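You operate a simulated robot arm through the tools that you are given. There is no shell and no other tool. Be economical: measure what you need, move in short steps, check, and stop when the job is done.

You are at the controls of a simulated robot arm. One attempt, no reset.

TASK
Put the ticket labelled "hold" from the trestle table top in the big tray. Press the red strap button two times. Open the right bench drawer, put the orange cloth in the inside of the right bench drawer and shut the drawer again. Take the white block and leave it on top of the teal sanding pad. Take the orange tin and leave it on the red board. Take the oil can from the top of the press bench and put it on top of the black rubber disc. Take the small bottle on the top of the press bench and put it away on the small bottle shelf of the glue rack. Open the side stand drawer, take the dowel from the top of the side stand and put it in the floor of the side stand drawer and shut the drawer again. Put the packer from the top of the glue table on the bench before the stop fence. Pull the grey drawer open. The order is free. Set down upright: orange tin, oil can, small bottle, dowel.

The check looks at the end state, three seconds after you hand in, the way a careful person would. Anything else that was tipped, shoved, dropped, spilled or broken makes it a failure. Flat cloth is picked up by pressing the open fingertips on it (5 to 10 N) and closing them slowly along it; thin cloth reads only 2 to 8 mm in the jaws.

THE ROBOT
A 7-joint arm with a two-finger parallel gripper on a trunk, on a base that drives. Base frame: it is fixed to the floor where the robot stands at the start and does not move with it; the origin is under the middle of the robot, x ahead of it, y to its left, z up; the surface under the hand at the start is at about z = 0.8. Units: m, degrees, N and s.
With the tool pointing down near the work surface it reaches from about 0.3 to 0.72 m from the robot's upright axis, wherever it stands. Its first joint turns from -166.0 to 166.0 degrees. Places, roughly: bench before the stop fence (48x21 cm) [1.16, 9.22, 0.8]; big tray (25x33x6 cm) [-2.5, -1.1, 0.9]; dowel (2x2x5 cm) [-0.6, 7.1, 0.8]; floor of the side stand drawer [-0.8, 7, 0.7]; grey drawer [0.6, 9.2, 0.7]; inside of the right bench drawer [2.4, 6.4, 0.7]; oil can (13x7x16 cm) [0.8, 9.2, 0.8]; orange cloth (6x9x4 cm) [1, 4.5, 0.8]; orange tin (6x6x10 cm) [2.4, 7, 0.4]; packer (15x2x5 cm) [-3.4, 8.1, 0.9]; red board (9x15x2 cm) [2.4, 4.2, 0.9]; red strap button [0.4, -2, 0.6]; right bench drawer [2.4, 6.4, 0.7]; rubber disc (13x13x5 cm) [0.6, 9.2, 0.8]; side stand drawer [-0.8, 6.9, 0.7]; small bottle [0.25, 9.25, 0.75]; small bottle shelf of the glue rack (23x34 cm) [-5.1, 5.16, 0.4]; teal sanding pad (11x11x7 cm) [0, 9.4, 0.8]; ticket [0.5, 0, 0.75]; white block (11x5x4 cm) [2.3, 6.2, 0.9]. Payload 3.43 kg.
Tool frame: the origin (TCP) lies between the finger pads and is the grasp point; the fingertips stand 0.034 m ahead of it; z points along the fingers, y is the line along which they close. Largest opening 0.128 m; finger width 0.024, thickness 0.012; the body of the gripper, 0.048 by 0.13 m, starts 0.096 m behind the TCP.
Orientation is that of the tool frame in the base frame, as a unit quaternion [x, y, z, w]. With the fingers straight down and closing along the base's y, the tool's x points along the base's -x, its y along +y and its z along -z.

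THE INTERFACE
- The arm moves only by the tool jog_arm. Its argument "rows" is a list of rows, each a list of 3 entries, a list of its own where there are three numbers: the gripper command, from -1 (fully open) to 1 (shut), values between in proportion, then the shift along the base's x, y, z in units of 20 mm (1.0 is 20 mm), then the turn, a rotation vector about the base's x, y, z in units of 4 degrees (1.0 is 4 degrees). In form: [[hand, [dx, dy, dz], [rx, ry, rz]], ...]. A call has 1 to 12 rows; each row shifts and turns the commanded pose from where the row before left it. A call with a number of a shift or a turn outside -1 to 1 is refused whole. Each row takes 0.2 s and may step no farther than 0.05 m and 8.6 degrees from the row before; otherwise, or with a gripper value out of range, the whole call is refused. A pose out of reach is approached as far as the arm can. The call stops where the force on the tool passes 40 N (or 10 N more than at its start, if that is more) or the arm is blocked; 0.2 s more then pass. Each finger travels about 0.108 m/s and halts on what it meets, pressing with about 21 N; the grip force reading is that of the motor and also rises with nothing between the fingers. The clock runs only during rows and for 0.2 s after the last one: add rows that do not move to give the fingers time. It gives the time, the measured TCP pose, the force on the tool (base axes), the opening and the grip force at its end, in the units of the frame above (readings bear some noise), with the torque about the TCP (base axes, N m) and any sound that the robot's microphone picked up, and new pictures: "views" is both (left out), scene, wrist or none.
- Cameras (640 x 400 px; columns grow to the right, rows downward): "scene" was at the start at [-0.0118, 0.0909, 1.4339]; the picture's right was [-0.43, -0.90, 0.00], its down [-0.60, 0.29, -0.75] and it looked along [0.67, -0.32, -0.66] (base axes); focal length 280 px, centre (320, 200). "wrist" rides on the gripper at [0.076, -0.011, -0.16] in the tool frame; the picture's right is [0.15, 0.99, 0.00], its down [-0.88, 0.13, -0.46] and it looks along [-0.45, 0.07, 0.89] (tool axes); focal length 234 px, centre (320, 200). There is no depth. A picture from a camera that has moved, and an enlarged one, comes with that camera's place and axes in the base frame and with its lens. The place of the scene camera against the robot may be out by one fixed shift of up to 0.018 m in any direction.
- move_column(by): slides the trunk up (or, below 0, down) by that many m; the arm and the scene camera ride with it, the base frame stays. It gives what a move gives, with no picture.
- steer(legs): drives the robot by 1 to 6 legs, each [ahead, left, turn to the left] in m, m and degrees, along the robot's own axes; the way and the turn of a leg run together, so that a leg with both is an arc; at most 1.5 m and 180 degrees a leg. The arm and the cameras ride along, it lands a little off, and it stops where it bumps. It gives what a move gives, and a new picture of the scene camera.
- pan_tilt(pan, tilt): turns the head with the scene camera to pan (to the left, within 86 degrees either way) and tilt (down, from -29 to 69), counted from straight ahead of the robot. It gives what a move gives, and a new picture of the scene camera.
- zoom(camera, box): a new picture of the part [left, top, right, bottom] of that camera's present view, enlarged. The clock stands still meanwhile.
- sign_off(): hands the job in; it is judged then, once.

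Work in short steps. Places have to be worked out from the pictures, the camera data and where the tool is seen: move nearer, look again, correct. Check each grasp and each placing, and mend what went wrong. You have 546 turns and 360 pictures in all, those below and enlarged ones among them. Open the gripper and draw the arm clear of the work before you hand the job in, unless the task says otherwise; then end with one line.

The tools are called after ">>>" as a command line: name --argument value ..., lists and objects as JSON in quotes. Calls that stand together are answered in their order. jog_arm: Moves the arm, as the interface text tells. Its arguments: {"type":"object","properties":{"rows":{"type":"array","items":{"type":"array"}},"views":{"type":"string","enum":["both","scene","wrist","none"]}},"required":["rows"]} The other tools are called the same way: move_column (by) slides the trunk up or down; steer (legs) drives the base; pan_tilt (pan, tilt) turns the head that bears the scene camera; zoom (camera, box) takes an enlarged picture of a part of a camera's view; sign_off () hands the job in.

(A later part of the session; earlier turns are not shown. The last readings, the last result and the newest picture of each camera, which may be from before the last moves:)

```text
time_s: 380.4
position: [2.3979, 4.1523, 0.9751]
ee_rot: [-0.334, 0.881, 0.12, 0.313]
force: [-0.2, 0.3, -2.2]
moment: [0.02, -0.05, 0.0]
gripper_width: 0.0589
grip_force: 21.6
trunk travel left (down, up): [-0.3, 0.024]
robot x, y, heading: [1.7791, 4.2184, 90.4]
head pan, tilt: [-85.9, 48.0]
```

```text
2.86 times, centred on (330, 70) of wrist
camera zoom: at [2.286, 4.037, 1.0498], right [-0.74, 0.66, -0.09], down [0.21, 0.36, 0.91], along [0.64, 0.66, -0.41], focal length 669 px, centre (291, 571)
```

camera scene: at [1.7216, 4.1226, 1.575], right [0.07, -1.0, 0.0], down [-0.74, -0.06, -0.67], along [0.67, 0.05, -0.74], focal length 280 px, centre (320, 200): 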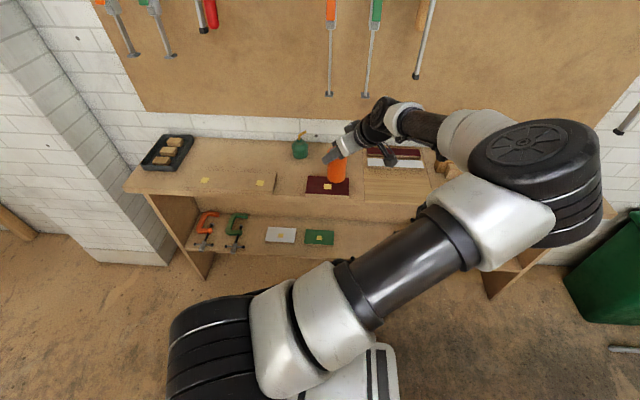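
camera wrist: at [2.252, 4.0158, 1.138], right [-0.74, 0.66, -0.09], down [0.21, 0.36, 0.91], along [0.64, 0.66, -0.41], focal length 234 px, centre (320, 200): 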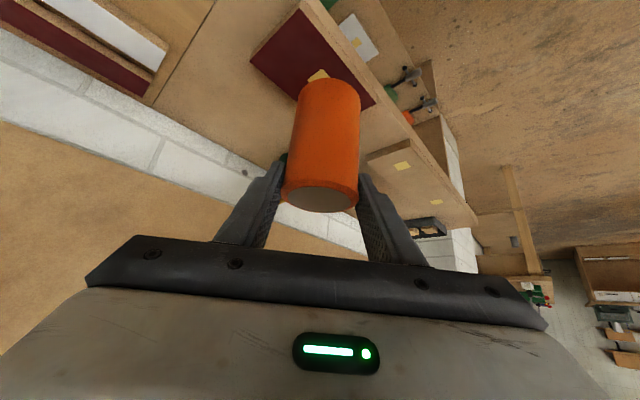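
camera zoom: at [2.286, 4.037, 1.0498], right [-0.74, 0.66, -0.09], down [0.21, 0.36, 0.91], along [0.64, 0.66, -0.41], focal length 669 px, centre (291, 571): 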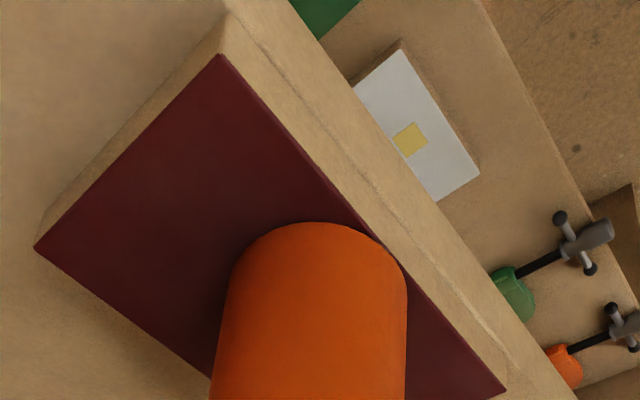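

From the wrist view (board 9×15 cm) I get board top z≈0.872 and centre (2.42, 4.163). I shift x +10 mm and continue down.

>>> jog_arm --rows '[[0.35, [0.5, 0, 0], [0, 0, 0]], [0.35, [0, 0, -0.15], [0, 0, 0]], [0.35, [0, 0, -0.15], [0, 0, 0]], [0.35, [0, 0, 0], [0, 0, 0]]]' --views "none"

>>> jog_arm --rows '[[0.35, [0, 0, -0.1], [0, 0, 0]], [0.35, [0, 0, -0.1], [0, 0, 0]], [0.35, [0, 0, 0], [0, 0, 0]]]' --views "none"

```text
time_s: 381.4
position: [2.4086, 4.153, 0.9702]
ee_rot: [-0.335, 0.88, 0.12, 0.315]
force: [1.6, 0.5, 15.7]
moment: [0.1, -0.07, 0.14]
gripper_width: 0.0592
grip_force: 21.0
trunk travel left (down, up): [-0.3, 0.024]
robot x, y, heading: [1.7792, 4.2208, 90.1]
head pan, tilt: [-85.9, 48.0]
```

```text
time_s: 382.2
position: [2.4079, 4.1502, 0.9659]
ee_rot: [-0.334, 0.881, 0.121, 0.313]
force: [1.3, 0.6, 15.1]
moment: [0.04, -0.08, 0.0]
gripper_width: 0.0591
grip_force: 21.3
trunk travel left (down, up): [-0.3, 0.024]
robot x, y, heading: [1.7789, 4.2198, 90.4]
head pan, tilt: [-85.9, 48.0]
```

Contact is firm. I open and withdraw along the tool axis.

>>> jog_arm --rows '[[0.2, [0, 0, 0.1], [0, 0, 0]], [0, [0, 0, 0], [0, 0, 0]], [-0.3, [0, 0, 0], [0, 0, 0]], [-0.5, [0, 0, 0], [0, 0, 0]], [-0.5, [-0.3, -0.3, 0.5], [0, 0, 0]], [-0.5, [-0.45, -0.45, 0.77], [0, 0, 0]], [-0.5, [-0.45, -0.45, 0.77], [0, 0, 0]], [-0.5, [-0.45, -0.45, 0.77], [0, 0, 0]], [-0.5, [-0.45, -0.45, 0.77], [0, 0, 0]], [-0.5, [-0.45, -0.45, 0.77], [0, 0, 0]], [-0.5, [-0.45, -0.45, 0.77], [0, 0, 0]], [-0.5, [-0.45, -0.45, 0.77], [0, 0, 0]]]'

```text
time_s: 384.8
position: [2.3382, 4.0823, 1.0839]
ee_rot: [-0.334, 0.881, 0.121, 0.313]
force: [0.1, -0.8, -0.2]
moment: [0.02, 0.01, 0.03]
gripper_width: 0.0964
grip_force: 0.2
trunk travel left (down, up): [-0.3, 0.024]
robot x, y, heading: [1.7808, 4.221, 90.1]
head pan, tilt: [-85.9, 48.0]
camera scene: at [1.7213, 4.1226, 1.5749], right [0.07, -1.0, 0.0], down [-0.74, -0.06, -0.67], along [0.67, 0.05, -0.74], focal length 280 px, centre (320, 200)
camera wrist: at [2.2258, 3.9677, 1.1592], right [-0.74, 0.67, -0.09], down [0.21, 0.36, 0.91], along [0.64, 0.66, -0.41], focal length 234 px, centre (320, 200)
```

scene: 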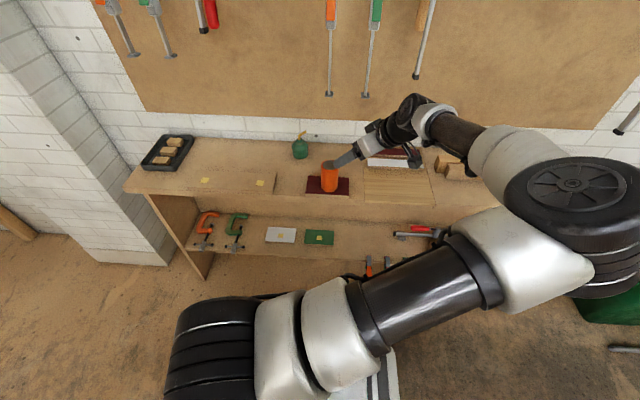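
wrist: 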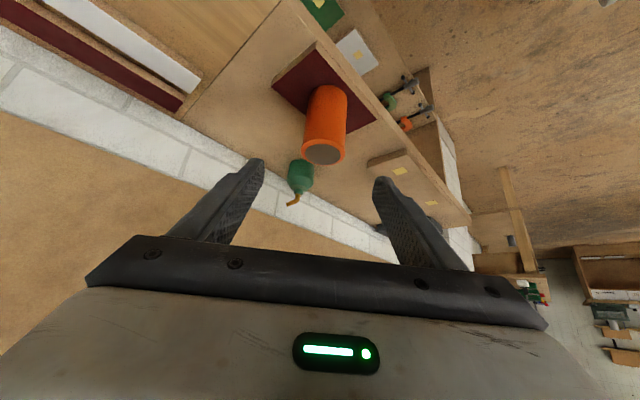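

The tin stands upright on the red board. I retract and straighten the tool to vertical.

>>> jog_arm --rows '[[-0.5, [-1, 0, 0], [-0.7, 0.72, 0]], [-0.5, [-1, 0, 0], [-0.7, 0.72, 0]], [-0.5, [-1, 0, 0], [-0.7, 0.72, 0]], [-0.5, [-1, 0, 0], [-0.7, 0.72, 0]], [-0.5, [-0.5, 0, 0], [-0.7, 0.72, 0]], [-0.5, [-0.5, 0, 0], [-0.7, 0.72, 0]], [-0.5, [-0.5, 0, 0], [-0.7, 0.72, 0]], [-0.5, [0, 0, 0], [-0.7, 0.72, 0]], [-0.5, [0, 0, 0], [-0.7, 0.72, 0]], [-0.5, [0, 0, 0], [-0.7, 0.72, 0]]]' --views "none"

>>> jog_arm --rows '[[-0.5, [0, 0.5, 0], [0, 0, -1]], [-0.5, [0, 0.5, 0], [0, 0, -1]], [-0.5, [0, 0.5, 0], [0, 0, -1]], [-0.5, [0, 0.5, 0], [0, 0, -1]], [-0.5, [0, 0.5, 0], [0, 0, -1]], [-0.5, [0, 0.5, 0], [0, 0, -1]], [-0.5, [0, 0.5, 0], [0, 0, -1]], [-0.5, [0, 0.5, 0], [0, 0, -1]], [-0.5, [0, 0.5, 0], [0, 0, -1]], [-0.5, [0, 0.5, 0], [0, 0, -1]], [-0.5, [0, 0.5, 0], [0, 0, -0.5]]]' --views "none"

```text
time_s: 387.0
position: [2.2296, 4.0832, 1.0849]
ee_rot: [-0.358, 0.934, -0.016, -0.003]
force: [-0.3, 0.8, 0.2]
moment: [0.0, -0.02, 0.03]
gripper_width: 0.0961
grip_force: 0.1
trunk travel left (down, up): [-0.3, 0.024]
robot x, y, heading: [1.7818, 4.2221, 90.3]
head pan, tilt: [-85.9, 48.0]
```

```text
time_s: 389.4
position: [2.2288, 4.1932, 1.085]
ee_rot: [0.001, 1.0, -0.013, -0.009]
force: [0.0, 0.3, 1.1]
moment: [-0.01, 0.03, 0.02]
gripper_width: 0.0962
grip_force: 0.1
trunk travel left (down, up): [-0.3, 0.024]
robot x, y, heading: [1.7799, 4.2182, 90.2]
head pan, tilt: [-85.9, 48.0]
```

The tool is vertical. Next: the white block near (2.36, 6.22). I drive up along the wall to it.

>>> steer --legs '[[0, 0.1, 0], [1.5, 0, 0], [0.5, 0, 0]]'

>>> jog_arm --rows '[[-0.5, [0, 0, 0], [0, 0, 0]]]' --views "wrist"

```text
time_s: 400.6
position: [2.1392, 6.1956, 1.0859]
ee_rot: [0.006, 1.0, -0.013, -0.009]
force: [-0.1, -0.3, 1.2]
moment: [-0.02, -0.05, 0.02]
gripper_width: 0.0958
grip_force: 0.0
trunk travel left (down, up): [-0.3, 0.024]
robot x, y, heading: [1.691, 6.2305, 89.5]
head pan, tilt: [-85.9, 48.0]
camera scene: at [1.6323, 6.1344, 1.575], right [0.06, -1.0, 0.0], down [-0.74, -0.04, -0.67], along [0.67, 0.04, -0.74], focal length 280 px, centre (320, 200)
```

scene: 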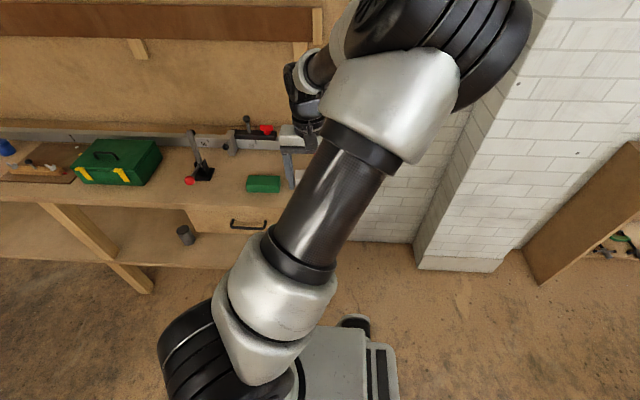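

```text
time_s: 401.1
position: [2.14, 6.1969, 1.086]
ee_rot: [0.008, 1.0, -0.013, -0.009]
force: [1.0, -0.7, 0.3]
moment: [0.02, -0.01, 0.0]
gripper_width: 0.0963
grip_force: 0.0
trunk travel left (down, up): [-0.3, 0.024]
robot x, y, heading: [1.6936, 6.2296, 89.2]
head pan, tilt: [-85.9, 48.0]
camera wrist: at [2.0662, 6.1903, 1.246], right [-0.13, 0.99, -0.02], down [0.89, 0.13, 0.44], along [0.44, 0.04, -0.9], focal length 234 px, centre (320, 200)
```

wrist: 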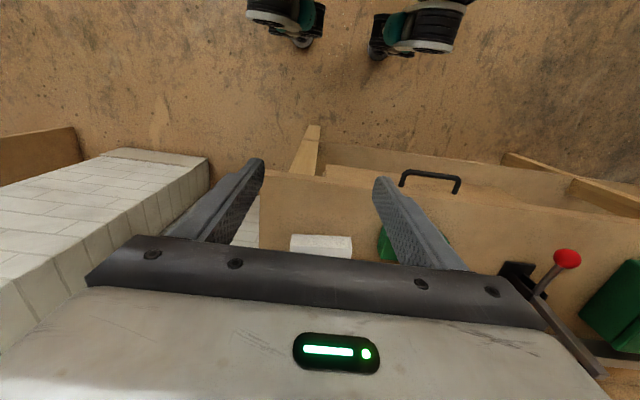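

The block's long side lies along y, so I rotate the tool 90° about z to grip across its 5 cm width, while moving forward.

>>> jog_arm --rows '[[-0.5, [0.3, 0, 0], [0, 0, 1]], [-0.5, [0.3, 0, 0], [0, 0, 1]], [-0.5, [0.3, 0, 0], [0, 0, 1]], [-0.5, [0.3, 0, 0], [0, 0, 1]], [-0.5, [0.3, 0, 0], [0, 0, 1]], [-0.5, [0.3, 0, 0], [0, 0, 1]], [-0.5, [0.3, 0, 0], [0, 0, 1]], [-0.5, [0.3, 0, 0], [0, 0, 1]], [-0.5, [0.3, 0, 0], [0, 0, 1]], [-0.5, [0.3, 0, 0], [0, 0, 1]], [-0.5, [0.3, 0, 0], [0, 0, 1]], [-0.5, [0.3, 0, 0], [0, 0, 1]]]' --views "none"

>>> jog_arm --rows '[[-0.5, [0.3, 0, 0], [0, 0, 1]], [-0.5, [0.3, 0, 0], [0, 0, 1]], [-0.5, [0.3, 0, 0], [0, 0, 1]], [-0.5, [0.3, 0, 0], [0, 0, 1]], [-0.5, [0.3, 0, 0], [0, 0, 1]], [-0.5, [0.3, 0, 0], [0, 0, 1]], [-0.5, [0.3, 0, 0], [0, 0, 1]], [-0.5, [0.3, 0, 0], [0, 0, 1]], [-0.5, [0.3, 0, 0], [0, 0, 1]], [-0.5, [0.3, 0, 0], [0, 0, 1]]]'

```text
time_s: 403.6
position: [2.2115, 6.1968, 1.0849]
ee_rot: [-0.401, 0.916, -0.015, -0.003]
force: [0.5, -0.1, 0.6]
moment: [-0.05, 0.0, -0.02]
gripper_width: 0.096
grip_force: 0.0
trunk travel left (down, up): [-0.3, 0.024]
robot x, y, heading: [1.6917, 6.2325, 89.2]
head pan, tilt: [-85.9, 48.0]
```

```text
time_s: 405.9
position: [2.2712, 6.197, 1.0854]
ee_rot: [-0.69, 0.723, -0.016, 0.003]
force: [0.3, -0.8, -0.4]
moment: [0.0, 0.01, 0.02]
gripper_width: 0.0961
grip_force: 0.0
trunk travel left (down, up): [-0.3, 0.024]
robot x, y, heading: [1.692, 6.2298, 89.3]
head pan, tilt: [-85.9, 48.0]
camera scene: at [1.6324, 6.1342, 1.5749], right [0.06, -1.0, 0.0], down [-0.74, -0.04, -0.67], along [0.67, 0.04, -0.74], focal length 280 px, centre (320, 200)
camera wrist: at [2.2744, 6.123, 1.2462], right [-0.99, -0.1, -0.02], down [-0.1, 0.89, 0.44], along [-0.02, 0.44, -0.9], focal length 234 px, centre (320, 200)
```

scene: 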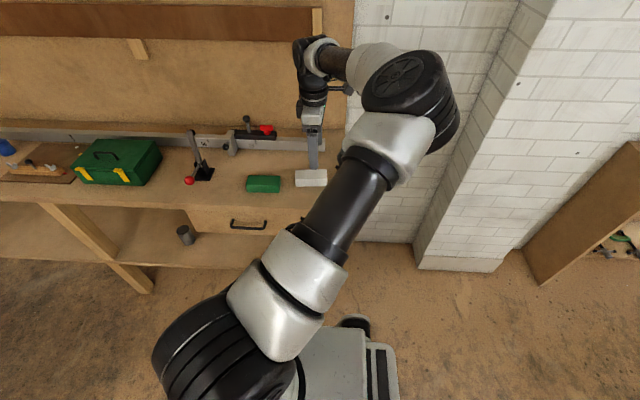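
wrist: 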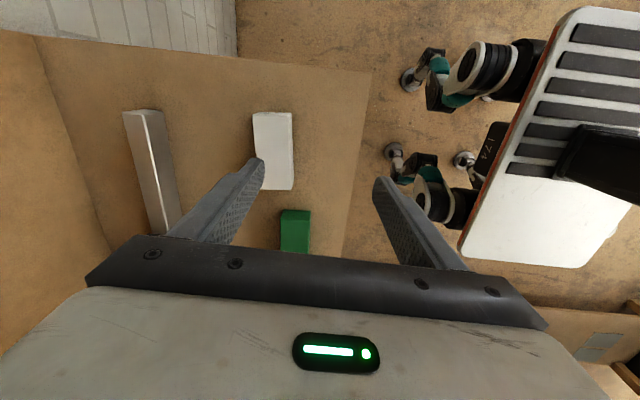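

Block centre (2.338, 6.216), axis nearly along y. I position over it and lower most of the way.

>>> jog_arm --rows '[[-0.5, [0.85, 0.25, 0], [0, 0, 0]], [-0.5, [0.85, 0.25, 0], [0, 0, 0]], [-0.5, [0.85, 0.25, 0], [0, 0, 0]], [-0.5, [0.8, 0.2, 0], [0, 0, 0]], [-0.5, [0, 0, -1], [0, 0, 0]], [-0.5, [0, 0, -1], [0, 0, 0]], [-0.5, [0, 0, -1], [0, 0, 0]], [-0.5, [0, 0, -1], [0, 0, 0]], [-0.5, [0, 0, -1], [0, 0, 0]], [-0.5, [0, 0, 0], [0, 0, 0]]]' --views "wrist"

```text
time_s: 408.1
position: [2.3389, 6.2149, 0.985]
ee_rot: [-0.689, 0.724, -0.015, 0.003]
force: [0.1, 0.0, 0.7]
moment: [-0.01, 0.01, 0.04]
gripper_width: 0.0959
grip_force: 0.2
trunk travel left (down, up): [-0.3, 0.024]
robot x, y, heading: [1.6944, 6.2284, 89.0]
head pan, tilt: [-85.9, 48.0]
camera wrist: at [2.3416, 6.1413, 1.1459], right [-0.99, -0.1, -0.02], down [-0.1, 0.89, 0.44], along [-0.02, 0.44, -0.9], focal length 234 px, centre (320, 200)
```

wrist: 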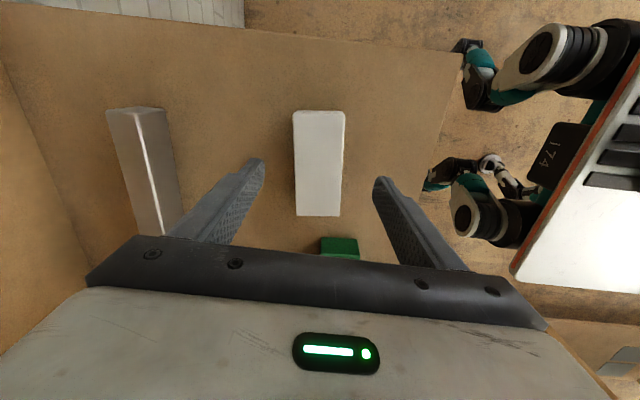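

Centred. I lower the rest and grip.

>>> jog_arm --rows '[[-0.5, [0, 0, -1], [0, 0, 0]], [-0.5, [0, 0, -1], [0, 0, 0]], [-0.5, [0, 0, -1], [0, 0, 0]], [-0.5, [0, 0, -0.15], [0, 0, 0]], [-0.2, [0, 0, 0], [0, 0, 0]], [0, [0, 0, 0], [0, 0, 0]], [0.2, [0, 0, 0], [0, 0, 0]], [0.4, [0, 0, 0], [0, 0, 0]], [0.4, [0, 0, 0], [0, 0, 0]]]' --views "wrist"

```text
time_s: 410.1
position: [2.3381, 6.2142, 0.9223]
ee_rot: [-0.69, 0.724, -0.015, 0.002]
force: [-0.3, -0.2, 1.2]
moment: [-0.02, 0.04, 0.02]
gripper_width: 0.0494
grip_force: 20.7
trunk travel left (down, up): [-0.3, 0.024]
robot x, y, heading: [1.6924, 6.2302, 89.3]
head pan, tilt: [-85.9, 48.0]
camera wrist: at [2.3412, 6.1415, 1.0829], right [-0.99, -0.1, -0.02], down [-0.1, 0.89, 0.44], along [-0.02, 0.44, -0.9], focal length 234 px, centre (320, 200)
```

wrist: 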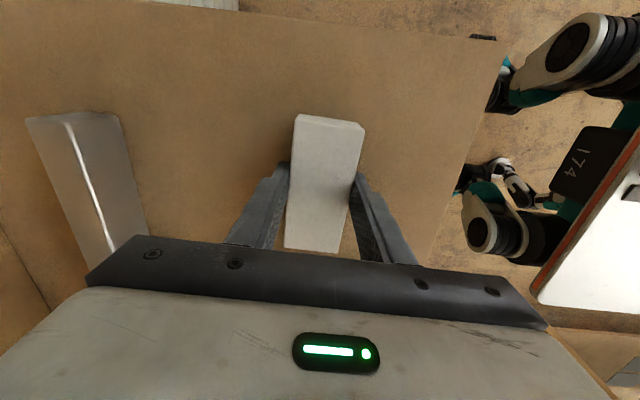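

The block is gripped (49 mm). I lift, retract, back off and look toward the press bench at y≈9.2.

>>> jog_arm --rows '[[0.4, [0, 0, 1], [0, 0, 0]], [0.4, [0, 0, 1], [0, 0, 0]], [0.4, [0, 0, 1], [0, 0, 0]], [0.4, [0, 0, 1], [0, 0, 0]], [0.4, [0, 0, 1], [0, 0, 0]], [0.4, [0, 0, 1], [0, 0, 0]], [0.4, [-1, 0, 1], [0, 0, 0]], [0.4, [-1, 0, 1], [0, 0, 0]], [0.4, [-1, 0, 0], [0, 0, 0]], [0.4, [-1, 0, 0], [0, 0, 0]], [0.4, [-1, 0, 0], [0, 0, 0]], [0.4, [-1, 0, 0], [0, 0, 0]]]' --views "none"

>>> steer --legs '[[0, 0.25, 0]]'

>>> pan_tilt --pan 20 --tilt 22

```text
time_s: 412.6
position: [2.2206, 6.2153, 1.0836]
ee_rot: [-0.69, 0.724, -0.016, 0.003]
force: [0.9, -0.4, -1.9]
moment: [-0.02, 0.01, 0.02]
gripper_width: 0.0494
grip_force: 21.0
trunk travel left (down, up): [-0.3, 0.024]
robot x, y, heading: [1.6907, 6.234, 89.3]
head pan, tilt: [-85.9, 48.0]
```

```text
time_s: 415.7
position: [1.9678, 6.2189, 1.0831]
ee_rot: [-0.691, 0.723, -0.016, 0.002]
force: [0.7, 0.8, -1.4]
moment: [-0.03, -0.01, 0.01]
gripper_width: 0.0494
grip_force: 21.4
trunk travel left (down, up): [-0.3, 0.024]
robot x, y, heading: [1.4405, 6.2342, 89.4]
head pan, tilt: [-85.9, 48.0]
camera scene: at [1.3794, 6.137, 1.5749], right [0.06, -1.0, 0.0], down [-0.74, -0.04, -0.67], along [0.67, 0.04, -0.74], focal length 280 px, centre (320, 200)
```

scene: 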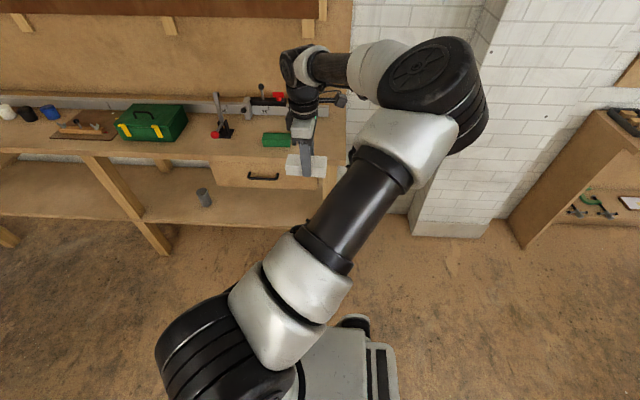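

```text
time_s: 417.5
position: [1.968, 6.2185, 1.0836]
ee_rot: [-0.69, 0.723, -0.015, 0.002]
force: [-0.1, 0.4, -1.4]
moment: [0.0, 0.0, -0.01]
gripper_width: 0.0495
grip_force: 21.0
trunk travel left (down, up): [-0.3, 0.024]
robot x, y, heading: [1.4402, 6.2352, 89.2]
head pan, tilt: [20.0, 22.0]
camera scene: at [1.2701, 6.2198, 1.6146], right [0.94, 0.33, 0.0], down [0.12, -0.35, -0.93], along [-0.31, 0.87, -0.37], focal length 280 px, centre (320, 200)
```

scene: 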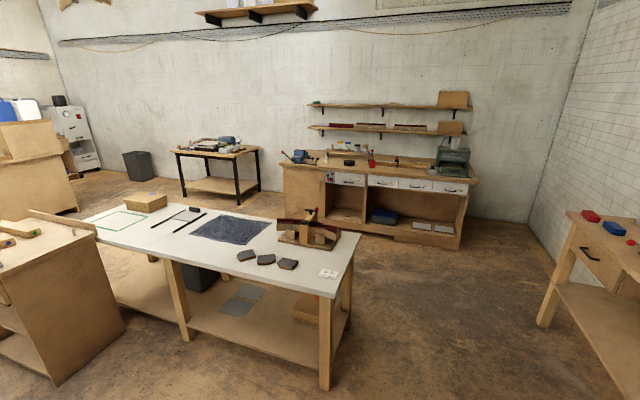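

The white table spans x≤1.02, y 7.05–7.6; the press bench front is at y≈8.9–9.0. I zoom in on the press bench.

>>> zoom --camera "scene" --box '[270, 125, 490, 255]'

```text
2.91 times, centred on (380, 190) of scene
camera zoom: at [1.2701, 6.2198, 1.6146], right [0.94, 0.33, 0.0], down [0.12, -0.35, -0.93], along [-0.31, 0.87, -0.37], focal length 815 px, centre (146, 229)
```

zoom: 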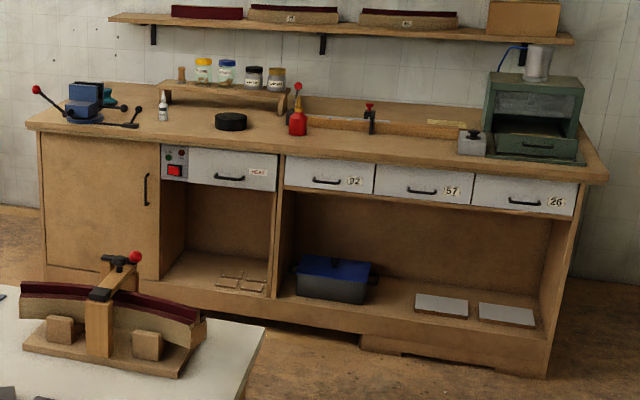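

I see the rubber disc, red oil can, dropper bottle, blue vise with teal pad behind it, and the leftmost grey drawer at x≈0.6. I drive up the right side and turn so my right side faces the bench.

>>> steer --legs '[[1.5, 0, 0], [0.45, 0, 0], [0, 0, 90.5]]'

>>> pan_tilt --pan -60 --tilt 35

```text
time_s: 431.2
position: [1.4875, 8.7059, 1.0828]
ee_rot: [0.999, -0.028, 0.01, -0.013]
force: [0.0, -0.3, -1.5]
moment: [-0.03, 0.02, 0.0]
gripper_width: 0.0497
grip_force: 21.0
trunk travel left (down, up): [-0.3, 0.024]
robot x, y, heading: [1.4673, 8.1771, 178.9]
head pan, tilt: [20.0, 22.0]
camera scene: at [1.4712, 7.9934, 1.6146], right [-0.33, 0.95, 0.0], down [0.35, 0.12, -0.93], along [-0.88, -0.3, -0.37], focal length 280 px, centre (320, 200)
```

scene: 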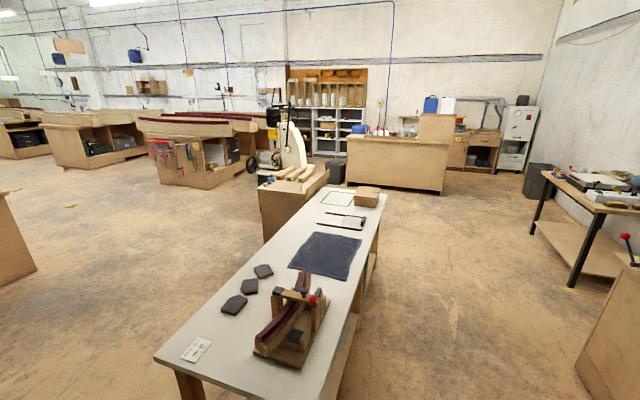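

```text
time_s: 432.7
position: [1.4881, 8.7056, 1.083]
ee_rot: [0.999, -0.028, 0.01, -0.012]
force: [-0.6, -0.8, -1.1]
moment: [0.03, -0.01, -0.03]
gripper_width: 0.0493
grip_force: 21.3
trunk travel left (down, up): [-0.3, 0.024]
robot x, y, heading: [1.4687, 8.18, 179.1]
head pan, tilt: [-60.0, 35.0]
camera scene: at [1.5163, 8.1006, 1.594], right [0.87, 0.48, 0.0], down [0.28, -0.5, -0.82], along [-0.4, 0.72, -0.57], focal length 280 px, centre (320, 200)
```

scene: 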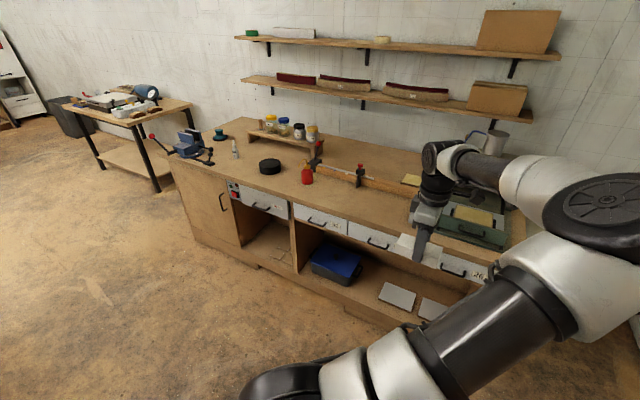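

>>> zoom --camera "scene" --box '[140, 90, 340, 215]'

```text
3.20 times, centred on (240, 152) of scene
camera zoom: at [1.5163, 8.1006, 1.594], right [0.87, 0.48, 0.0], down [0.28, -0.5, -0.82], along [-0.4, 0.72, -0.57], focal length 897 px, centre (576, 352)
```

zoom: 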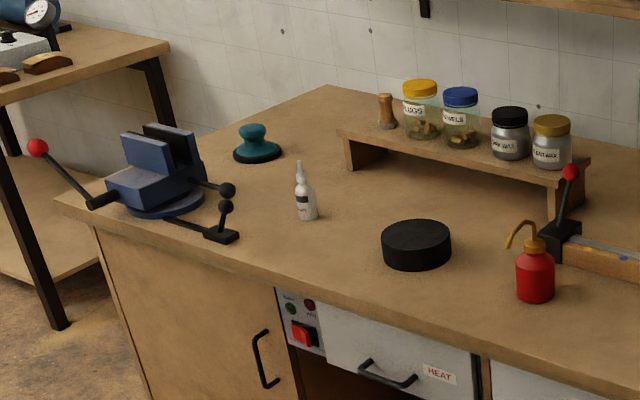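

The teal sanding pad is a disc with a teal knob, about (-0.04, 9.43), behind the vise. I drive along the aisle to stand opposite it and look.

>>> steer --legs '[[1.45, 0, 0.9], [0, -0.25, 0]]'

>>> pan_tilt --pan -84 --tilt 40

```text
time_s: 442.6
position: [0.0322, 8.9781, 1.0831]
ee_rot: [1.0, -0.022, 0.01, -0.014]
force: [-0.7, 0.0, -0.8]
moment: [0.0, -0.03, 0.0]
gripper_width: 0.0493
grip_force: 21.3
trunk travel left (down, up): [-0.3, 0.024]
robot x, y, heading: [0.0178, 8.4516, 179.5]
head pan, tilt: [-60.0, 35.0]
camera scene: at [0.0657, 8.3737, 1.594], right [0.87, 0.49, 0.0], down [0.28, -0.5, -0.82], along [-0.4, 0.71, -0.57], focal length 280 px, centre (320, 200)
```

scene: 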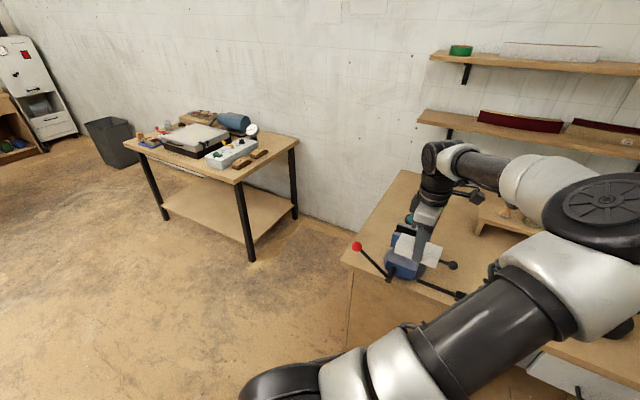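

```text
time_s: 443.4
position: [0.0311, 8.978, 1.0826]
ee_rot: [1.0, -0.022, 0.009, -0.013]
force: [-0.3, -0.1, -2.1]
moment: [0.0, 0.0, -0.03]
gripper_width: 0.0494
grip_force: 21.1
trunk travel left (down, up): [-0.3, 0.024]
robot x, y, heading: [0.0169, 8.4451, 179.6]
head pan, tilt: [-84.0, 40.0]
camera scene: at [0.1009, 8.3817, 1.5864], right [1.0, 0.1, 0.0], down [0.06, -0.64, -0.77], along [-0.07, 0.76, -0.64], focal length 280 px, centre (320, 200)
```

scene: 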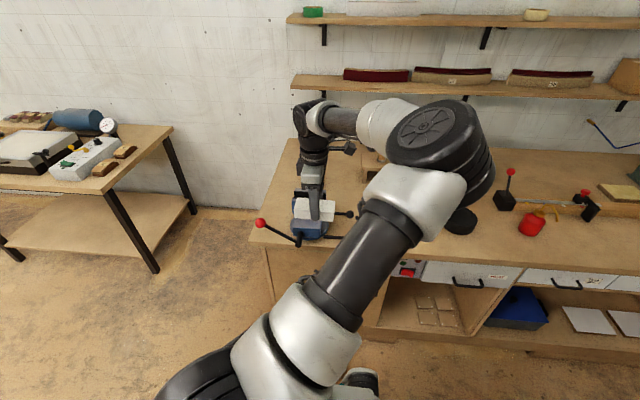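

I raise the hand for clearance above the vise, then step 0.27 m closer.

>>> jog_arm --rows '[[0.4, [-0.5, 0, 1], [0, 0, 0]], [0.4, [-0.5, 0, 1], [0, 0, 0]], [0.4, [-0.5, 0, 1], [0, 0, 0]], [0.4, [-0.5, 0, 1], [0, 0, 0]]]' --views "none"

>>> steer --legs '[[0.03, -0.27, 0.4]]'

>>> jog_arm --rows '[[0.4, [0, 0, 0], [0, 0, 0]]]' --views "wrist"

```text
time_s: 444.4
position: [-0.0104, 8.977, 1.1638]
ee_rot: [1.0, -0.022, 0.009, -0.013]
force: [0.5, 0.6, -1.7]
moment: [0.04, -0.01, -0.02]
gripper_width: 0.0495
grip_force: 20.9
trunk travel left (down, up): [-0.3, 0.024]
robot x, y, heading: [0.0222, 8.4514, 179.8]
head pan, tilt: [-84.0, 40.0]
```

```text
time_s: 447.6
position: [-0.043, 9.246, 1.1623]
ee_rot: [1.0, -0.017, 0.009, -0.013]
force: [-0.4, -1.0, -1.8]
moment: [0.01, -0.02, 0.02]
gripper_width: 0.0493
grip_force: 21.3
trunk travel left (down, up): [-0.3, 0.024]
robot x, y, heading: [-0.013, 8.7201, -179.8]
head pan, tilt: [-84.0, 40.0]
camera scene: at [0.0726, 8.6515, 1.5864], right [0.99, 0.11, 0.0], down [0.07, -0.64, -0.77], along [-0.08, 0.76, -0.64], focal length 280 px, centre (320, 200)
```

scene: 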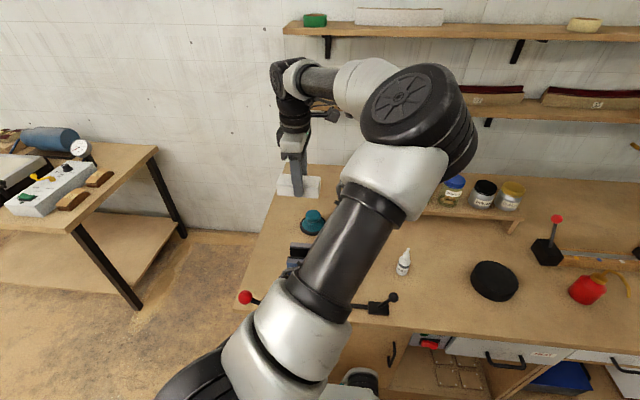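

```text
time_s: 448.0
position: [-0.0433, 9.2462, 1.1637]
ee_rot: [1.0, -0.017, 0.009, -0.013]
force: [-0.4, 0.0, -1.9]
moment: [0.0, 0.0, 0.02]
gripper_width: 0.0494
grip_force: 20.7
trunk travel left (down, up): [-0.3, 0.024]
robot x, y, heading: [-0.0072, 8.7193, -179.7]
head pan, tilt: [-84.0, 40.0]
camera wrist: at [0.0297, 9.2508, 1.3235], right [0.11, -0.99, -0.02], down [-0.89, -0.11, 0.44], along [-0.44, -0.03, -0.9], focal length 234 px, centre (320, 200)
```

wrist: 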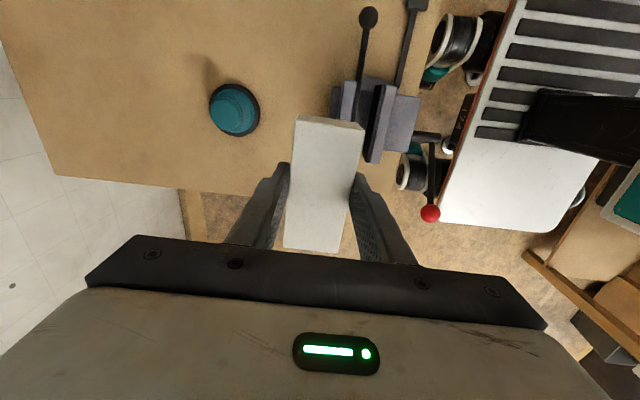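

The knob centre from both cameras: (-0.030, 9.415). I move the block over it.

>>> jog_arm --rows '[[0.4, [0.1, 1, 0], [0, 0, 0]], [0.4, [0.1, 1, 0], [0, 0, 0]], [0.4, [0.1, 1, 0], [0, 0, 0]], [0.4, [0.1, 1, 0], [0, 0, 0]], [0.4, [0.1, 1, 0], [0, 0, 0]], [0.4, [0.1, 1, 0], [0, 0, 0]], [0.4, [0.05, 1, -0.5], [0, 0, 0]], [0.4, [0, 1, -0.5], [0, 0, 0]], [0.4, [0, 0.45, -1], [0, 0, 0]], [0.4, [0, 0, -1], [0, 0, 0]], [0.4, [0, 0, 0], [0, 0, 0]]]'

```text
time_s: 450.4
position: [-0.0312, 9.4151, 1.1027]
ee_rot: [1.0, -0.017, 0.01, -0.013]
force: [-1.1, 0.6, -1.7]
moment: [0.01, -0.02, 0.02]
gripper_width: 0.0495
grip_force: 21.3
trunk travel left (down, up): [-0.3, 0.024]
robot x, y, heading: [-0.0144, 8.7186, -179.8]
head pan, tilt: [-84.0, 40.0]
camera scene: at [0.0726, 8.6515, 1.5864], right [0.99, 0.11, 0.0], down [0.07, -0.64, -0.77], along [-0.08, 0.76, -0.64], focal length 280 px, centre (320, 200)
camera wrist: at [0.0418, 9.42, 1.2626], right [0.11, -0.99, -0.02], down [-0.89, -0.11, 0.44], along [-0.44, -0.03, -0.9], focal length 234 px, centre (320, 200)
```

scene: 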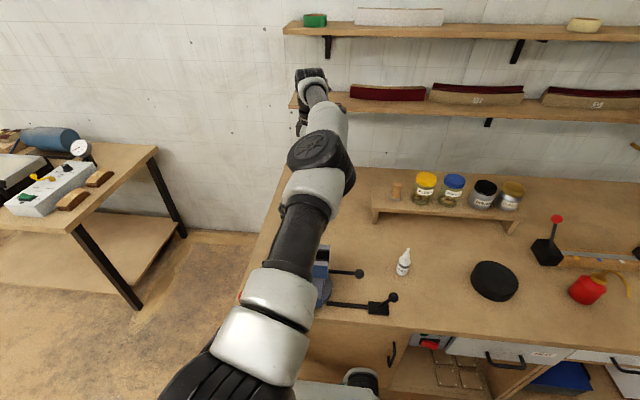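
wrist: 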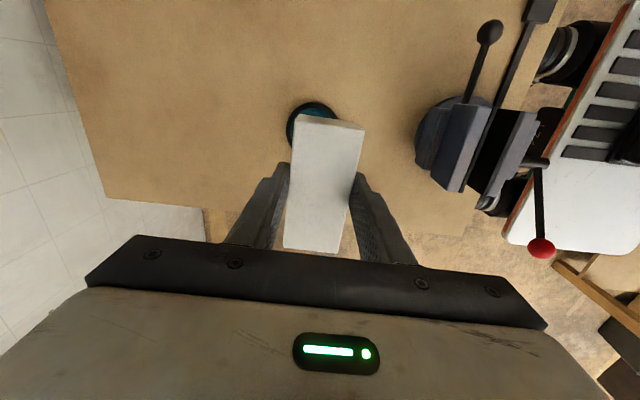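

The pad base peeks out slightly toward +y and -x, so the bench is lower than assumed. I correct by (-5, +15) mm and lower some to recheck.

>>> jog_arm --rows '[[0.4, [-0.25, 0.75, -0.5], [0, 0, 0]], [0.4, [0, 0, -1], [0, 0, 0]], [0.4, [0, 0, -1], [0, 0, 0]], [0.4, [0, 0, -1], [0, 0, 0]], [0.4, [0, 0, -1], [0, 0, 0]], [0.4, [0, 0, 0], [0, 0, 0]]]' --views "wrist"

>>> zoom --camera "wrist" --box '[240, 60, 400, 160]'

```text
time_s: 451.8
position: [-0.0358, 9.4306, 1.0144]
ee_rot: [1.0, -0.019, 0.009, -0.012]
force: [0.0, -0.4, -2.4]
moment: [0.0, 0.0, 0.03]
gripper_width: 0.0493
grip_force: 21.6
trunk travel left (down, up): [-0.3, 0.024]
robot x, y, heading: [-0.0127, 8.7228, -180.0]
head pan, tilt: [-84.0, 40.0]
camera wrist: at [0.0379, 9.4344, 1.1743], right [0.11, -0.99, -0.02], down [-0.89, -0.11, 0.44], along [-0.44, -0.03, -0.9], focal length 234 px, centre (320, 200)
```

wrist: 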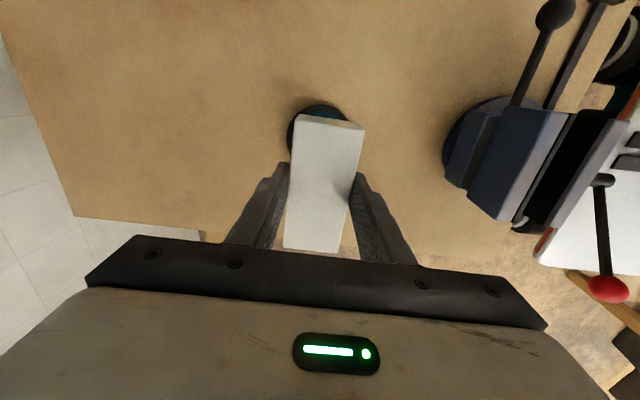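

```text
4.00 times, centred on (320, 110) of wrist
camera zoom: at [0.0379, 9.4344, 1.1743], right [0.11, -0.99, -0.02], down [-0.89, -0.11, 0.44], along [-0.44, -0.03, -0.9], focal length 937 px, centre (320, 560)
```

zoom: 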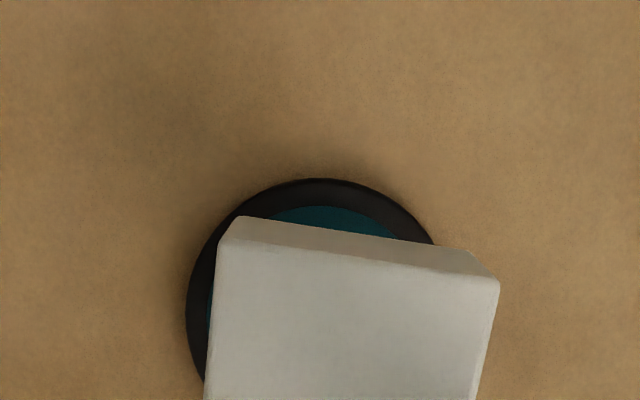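

The disc fit gives centre (-0.040, 9.433), within 4 mm of TCP. I nudge and lower toward contact.

>>> jog_arm --rows '[[0.4, [-0.2, 0.1, -1], [0, 0, 0]], [0.4, [0, 0, -1], [0, 0, 0]], [0.4, [0, 0, -1], [0, 0, 0]], [0.4, [0, 0, -1], [0, 0, 0]], [0.4, [0, 0, -0.5], [0, 0, 0]], [0.4, [0, 0, 0], [0, 0, 0]]]' --views "wrist"

```text
time_s: 453.2
position: [-0.0376, 9.4337, 0.9347]
ee_rot: [1.0, -0.017, 0.009, -0.014]
force: [0.3, 0.7, -1.3]
moment: [0.01, 0.02, 0.01]
gripper_width: 0.0495
grip_force: 21.3
out of reach, approached as far as the arm can: row 5
trunk travel left (down, up): [-0.3, 0.024]
robot x, y, heading: [-0.0082, 8.7181, -180.0]
head pan, tilt: [-84.0, 40.0]
camera wrist: at [0.0347, 9.4371, 1.095], right [0.11, -0.99, -0.02], down [-0.89, -0.11, 0.44], along [-0.44, -0.03, -0.9], focal length 234 px, centre (320, 200)
```

wrist: 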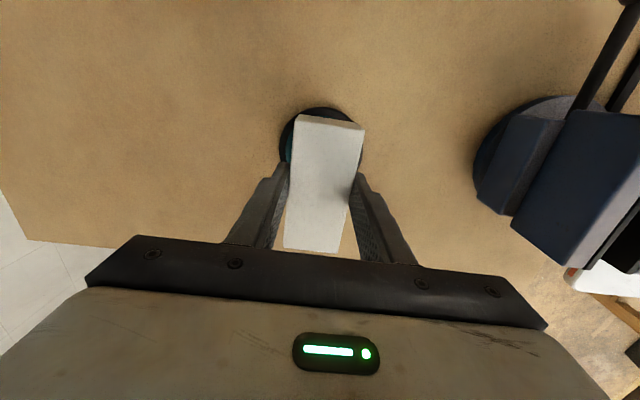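

At the reach edge, so I use the column: down 30 mm.

>>> move_column --by -0.03

>>> jog_arm --rows '[[0.4, [0, 0, -0.2], [0, 0, 0]], [0.4, [0, 0, -0.2], [0, 0, 0]], [0.4, [0, 0, 0], [0, 0, 0]]]' --views "wrist"

```text
time_s: 454.0
position: [-0.0386, 9.4339, 0.9095]
ee_rot: [1.0, -0.019, 0.009, -0.015]
force: [-0.5, -2.4, 15.4]
moment: [-0.41, 0.04, 0.0]
gripper_width: 0.0496
grip_force: 21.0
trunk travel left (down, up): [-0.27, 0.054]
robot x, y, heading: [-0.011, 8.7154, -180.0]
head pan, tilt: [-84.0, 40.0]
```

```text
time_s: 454.8
position: [-0.0384, 9.4319, 0.8995]
ee_rot: [1.0, -0.018, 0.009, -0.017]
force: [0.2, 1.6, 16.5]
moment: [-0.3, 0.02, -0.01]
gripper_width: 0.0497
grip_force: 21.3
trunk travel left (down, up): [-0.27, 0.054]
robot x, y, heading: [-0.0112, 8.7231, -179.9]
head pan, tilt: [-84.0, 40.0]
camera wrist: at [0.0344, 9.4349, 1.0598], right [0.11, -0.99, -0.03], down [-0.89, -0.11, 0.44], along [-0.44, -0.02, -0.9], focal length 234 px, centre (320, 200)
```

wrist: 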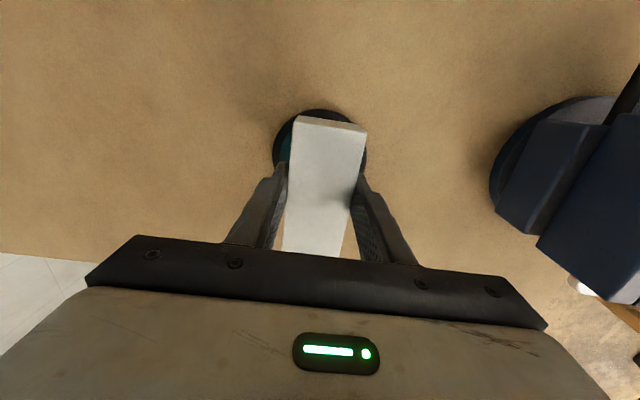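

Contact made (16 N). I ease up 4 mm and open gently.

>>> jog_arm --rows '[[0.4, [0, 0, 0.25], [0, 0, 0]], [0.2, [0, 0, 0], [0, 0, 0]], [0.1, [0, 0, 0], [0, 0, 0]], [0, [0, 0, 0], [0, 0, 0]], [-0.2, [0, 0, 0], [0, 0, 0]], [-0.3, [0, 0, 0], [0, 0, 0]]]' --views "wrist"

```text
time_s: 456.2
position: [-0.0382, 9.4319, 0.902]
ee_rot: [1.0, -0.017, 0.009, -0.014]
force: [0.1, 0.1, -0.1]
moment: [-0.01, 0.0, -0.03]
gripper_width: 0.0833
grip_force: 0.1
trunk travel left (down, up): [-0.27, 0.054]
robot x, y, heading: [-0.0102, 8.7189, -180.1]
head pan, tilt: [-84.0, 40.0]
camera wrist: at [0.0346, 9.4364, 1.0622], right [0.11, -0.99, -0.03], down [-0.89, -0.11, 0.44], along [-0.44, -0.03, -0.9], focal length 234 px, centre (320, 200)
```

wrist: 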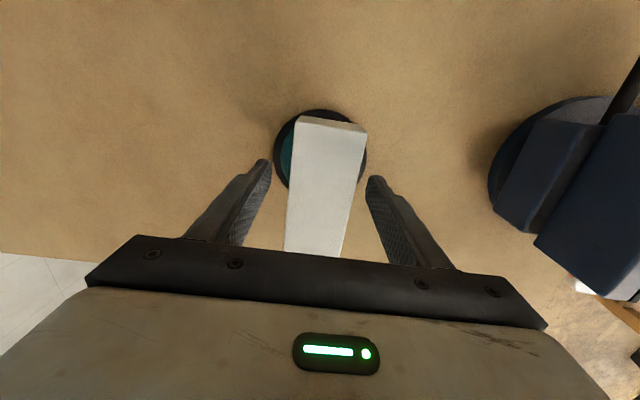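

The block rests on the pad and didn't shift. I rise straight up and check.

>>> jog_arm --rows '[[-0.3, [0, 0, 0.5], [0, 0, 0]], [-0.3, [0, 0, 1], [0, 0, 0]], [-0.3, [0, 0, 1], [0, 0, 0]], [-0.3, [0, 0, 1], [0, 0, 0]], [-0.3, [0, -0.2, 1], [0, 0, 0]], [-0.3, [0, -0.5, 1], [0, 0, 0]], [-0.3, [0, -1, 1], [0, 0, 0]], [-0.3, [0, -1, 1], [0, 0, 0]], [-0.3, [0, -1, 1], [0, 0, 0]], [-0.3, [0, -1, 0.5], [0, 0, 0]], [-0.3, [0, -1, 0], [0, 0, 0]], [-0.3, [0, -1, 0], [0, 0, 0]]]'

```text
time_s: 458.8
position: [-0.0391, 9.2978, 1.0817]
ee_rot: [1.0, -0.017, 0.008, -0.014]
force: [0.2, 0.0, -0.2]
moment: [0.01, 0.01, 0.0]
gripper_width: 0.0835
grip_force: 0.0
trunk travel left (down, up): [-0.27, 0.054]
robot x, y, heading: [-0.0101, 8.7203, -180.1]
head pan, tilt: [-84.0, 40.0]
camera scene: at [0.0726, 8.6512, 1.5564], right [0.99, 0.11, 0.0], down [0.07, -0.64, -0.77], along [-0.08, 0.76, -0.64], focal length 280 px, centre (320, 200)
camera wrist: at [0.0342, 9.3021, 1.2424], right [0.11, -0.99, -0.03], down [-0.89, -0.11, 0.44], along [-0.44, -0.03, -0.9], focal length 234 px, centre (320, 200)
```

scene: 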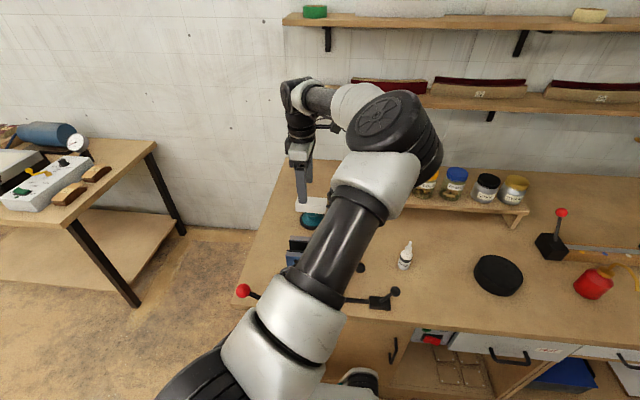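
wrist: 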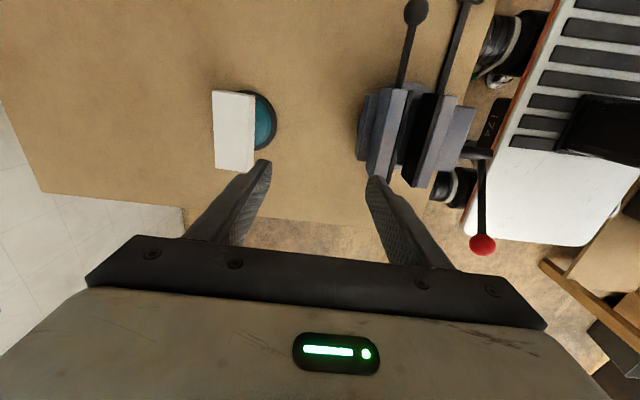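

The white block sits level on the pad. Next the oil can onto the rubber disc: I retract and shift the base toward +x.

>>> jog_arm --rows '[[-0.3, [0, -1, 0.5], [0, 0, 0]], [-0.3, [0, -1, 0.5], [0, 0, 0]], [-0.3, [0, -1, 0], [0, 0, 0]], [-0.3, [0, -1, 0], [0, 0, 0]], [-0.3, [0, -1, 0], [0, 0, 0]], [-0.3, [0, -1, 0], [0, 0, 0]], [-0.3, [0, -1, 0], [0, 0, 0]], [-0.3, [0, -1, 0], [0, 0, 0]]]' --views "none"

>>> steer --legs '[[-0.72, 0, 0]]'

>>> jog_arm --rows '[[-0.3, [0, 0, 0], [0, 0, 0]]]' --views "wrist"

```text
time_s: 460.6
position: [-0.0383, 9.1388, 1.1017]
ee_rot: [1.0, -0.017, 0.009, -0.014]
force: [0.5, -0.2, 0.3]
moment: [0.03, -0.01, 0.02]
gripper_width: 0.0835
grip_force: 0.0
trunk travel left (down, up): [-0.27, 0.054]
robot x, y, heading: [-0.011, 8.7195, -179.5]
head pan, tilt: [-84.0, 40.0]
```

```text
time_s: 464.5
position: [0.6858, 9.1358, 1.1016]
ee_rot: [1.0, -0.023, 0.008, -0.014]
force: [0.9, -0.6, -0.1]
moment: [-0.01, 0.01, -0.02]
gripper_width: 0.0832
grip_force: 0.0
trunk travel left (down, up): [-0.27, 0.054]
robot x, y, heading: [0.7121, 8.7201, 179.5]
head pan, tilt: [-84.0, 40.0]
camera scene: at [0.7933, 8.6484, 1.5564], right [1.0, 0.1, 0.0], down [0.06, -0.64, -0.77], along [-0.07, 0.76, -0.64], focal length 280 px, centre (320, 200)
```

scene: 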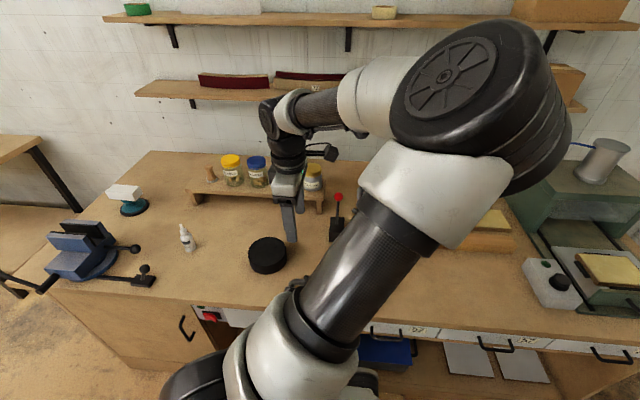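

```text
time_s: 464.9
position: [0.6854, 9.1371, 1.1021]
ee_rot: [1.0, -0.021, 0.01, -0.014]
force: [0.1, 0.3, 0.4]
moment: [-0.05, 0.01, 0.02]
gripper_width: 0.0829
grip_force: 0.1
trunk travel left (down, up): [-0.27, 0.054]
robot x, y, heading: [0.7101, 8.7163, 179.7]
head pan, tilt: [-84.0, 40.0]
camera wrist: at [0.759, 9.1399, 1.2617], right [0.1, -0.99, -0.02], down [-0.89, -0.1, 0.44], along [-0.44, -0.02, -0.9], focal length 234 px, centre (320, 200)
```

wrist: 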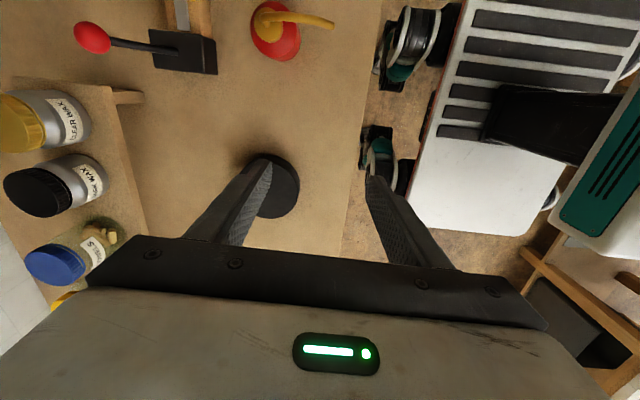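

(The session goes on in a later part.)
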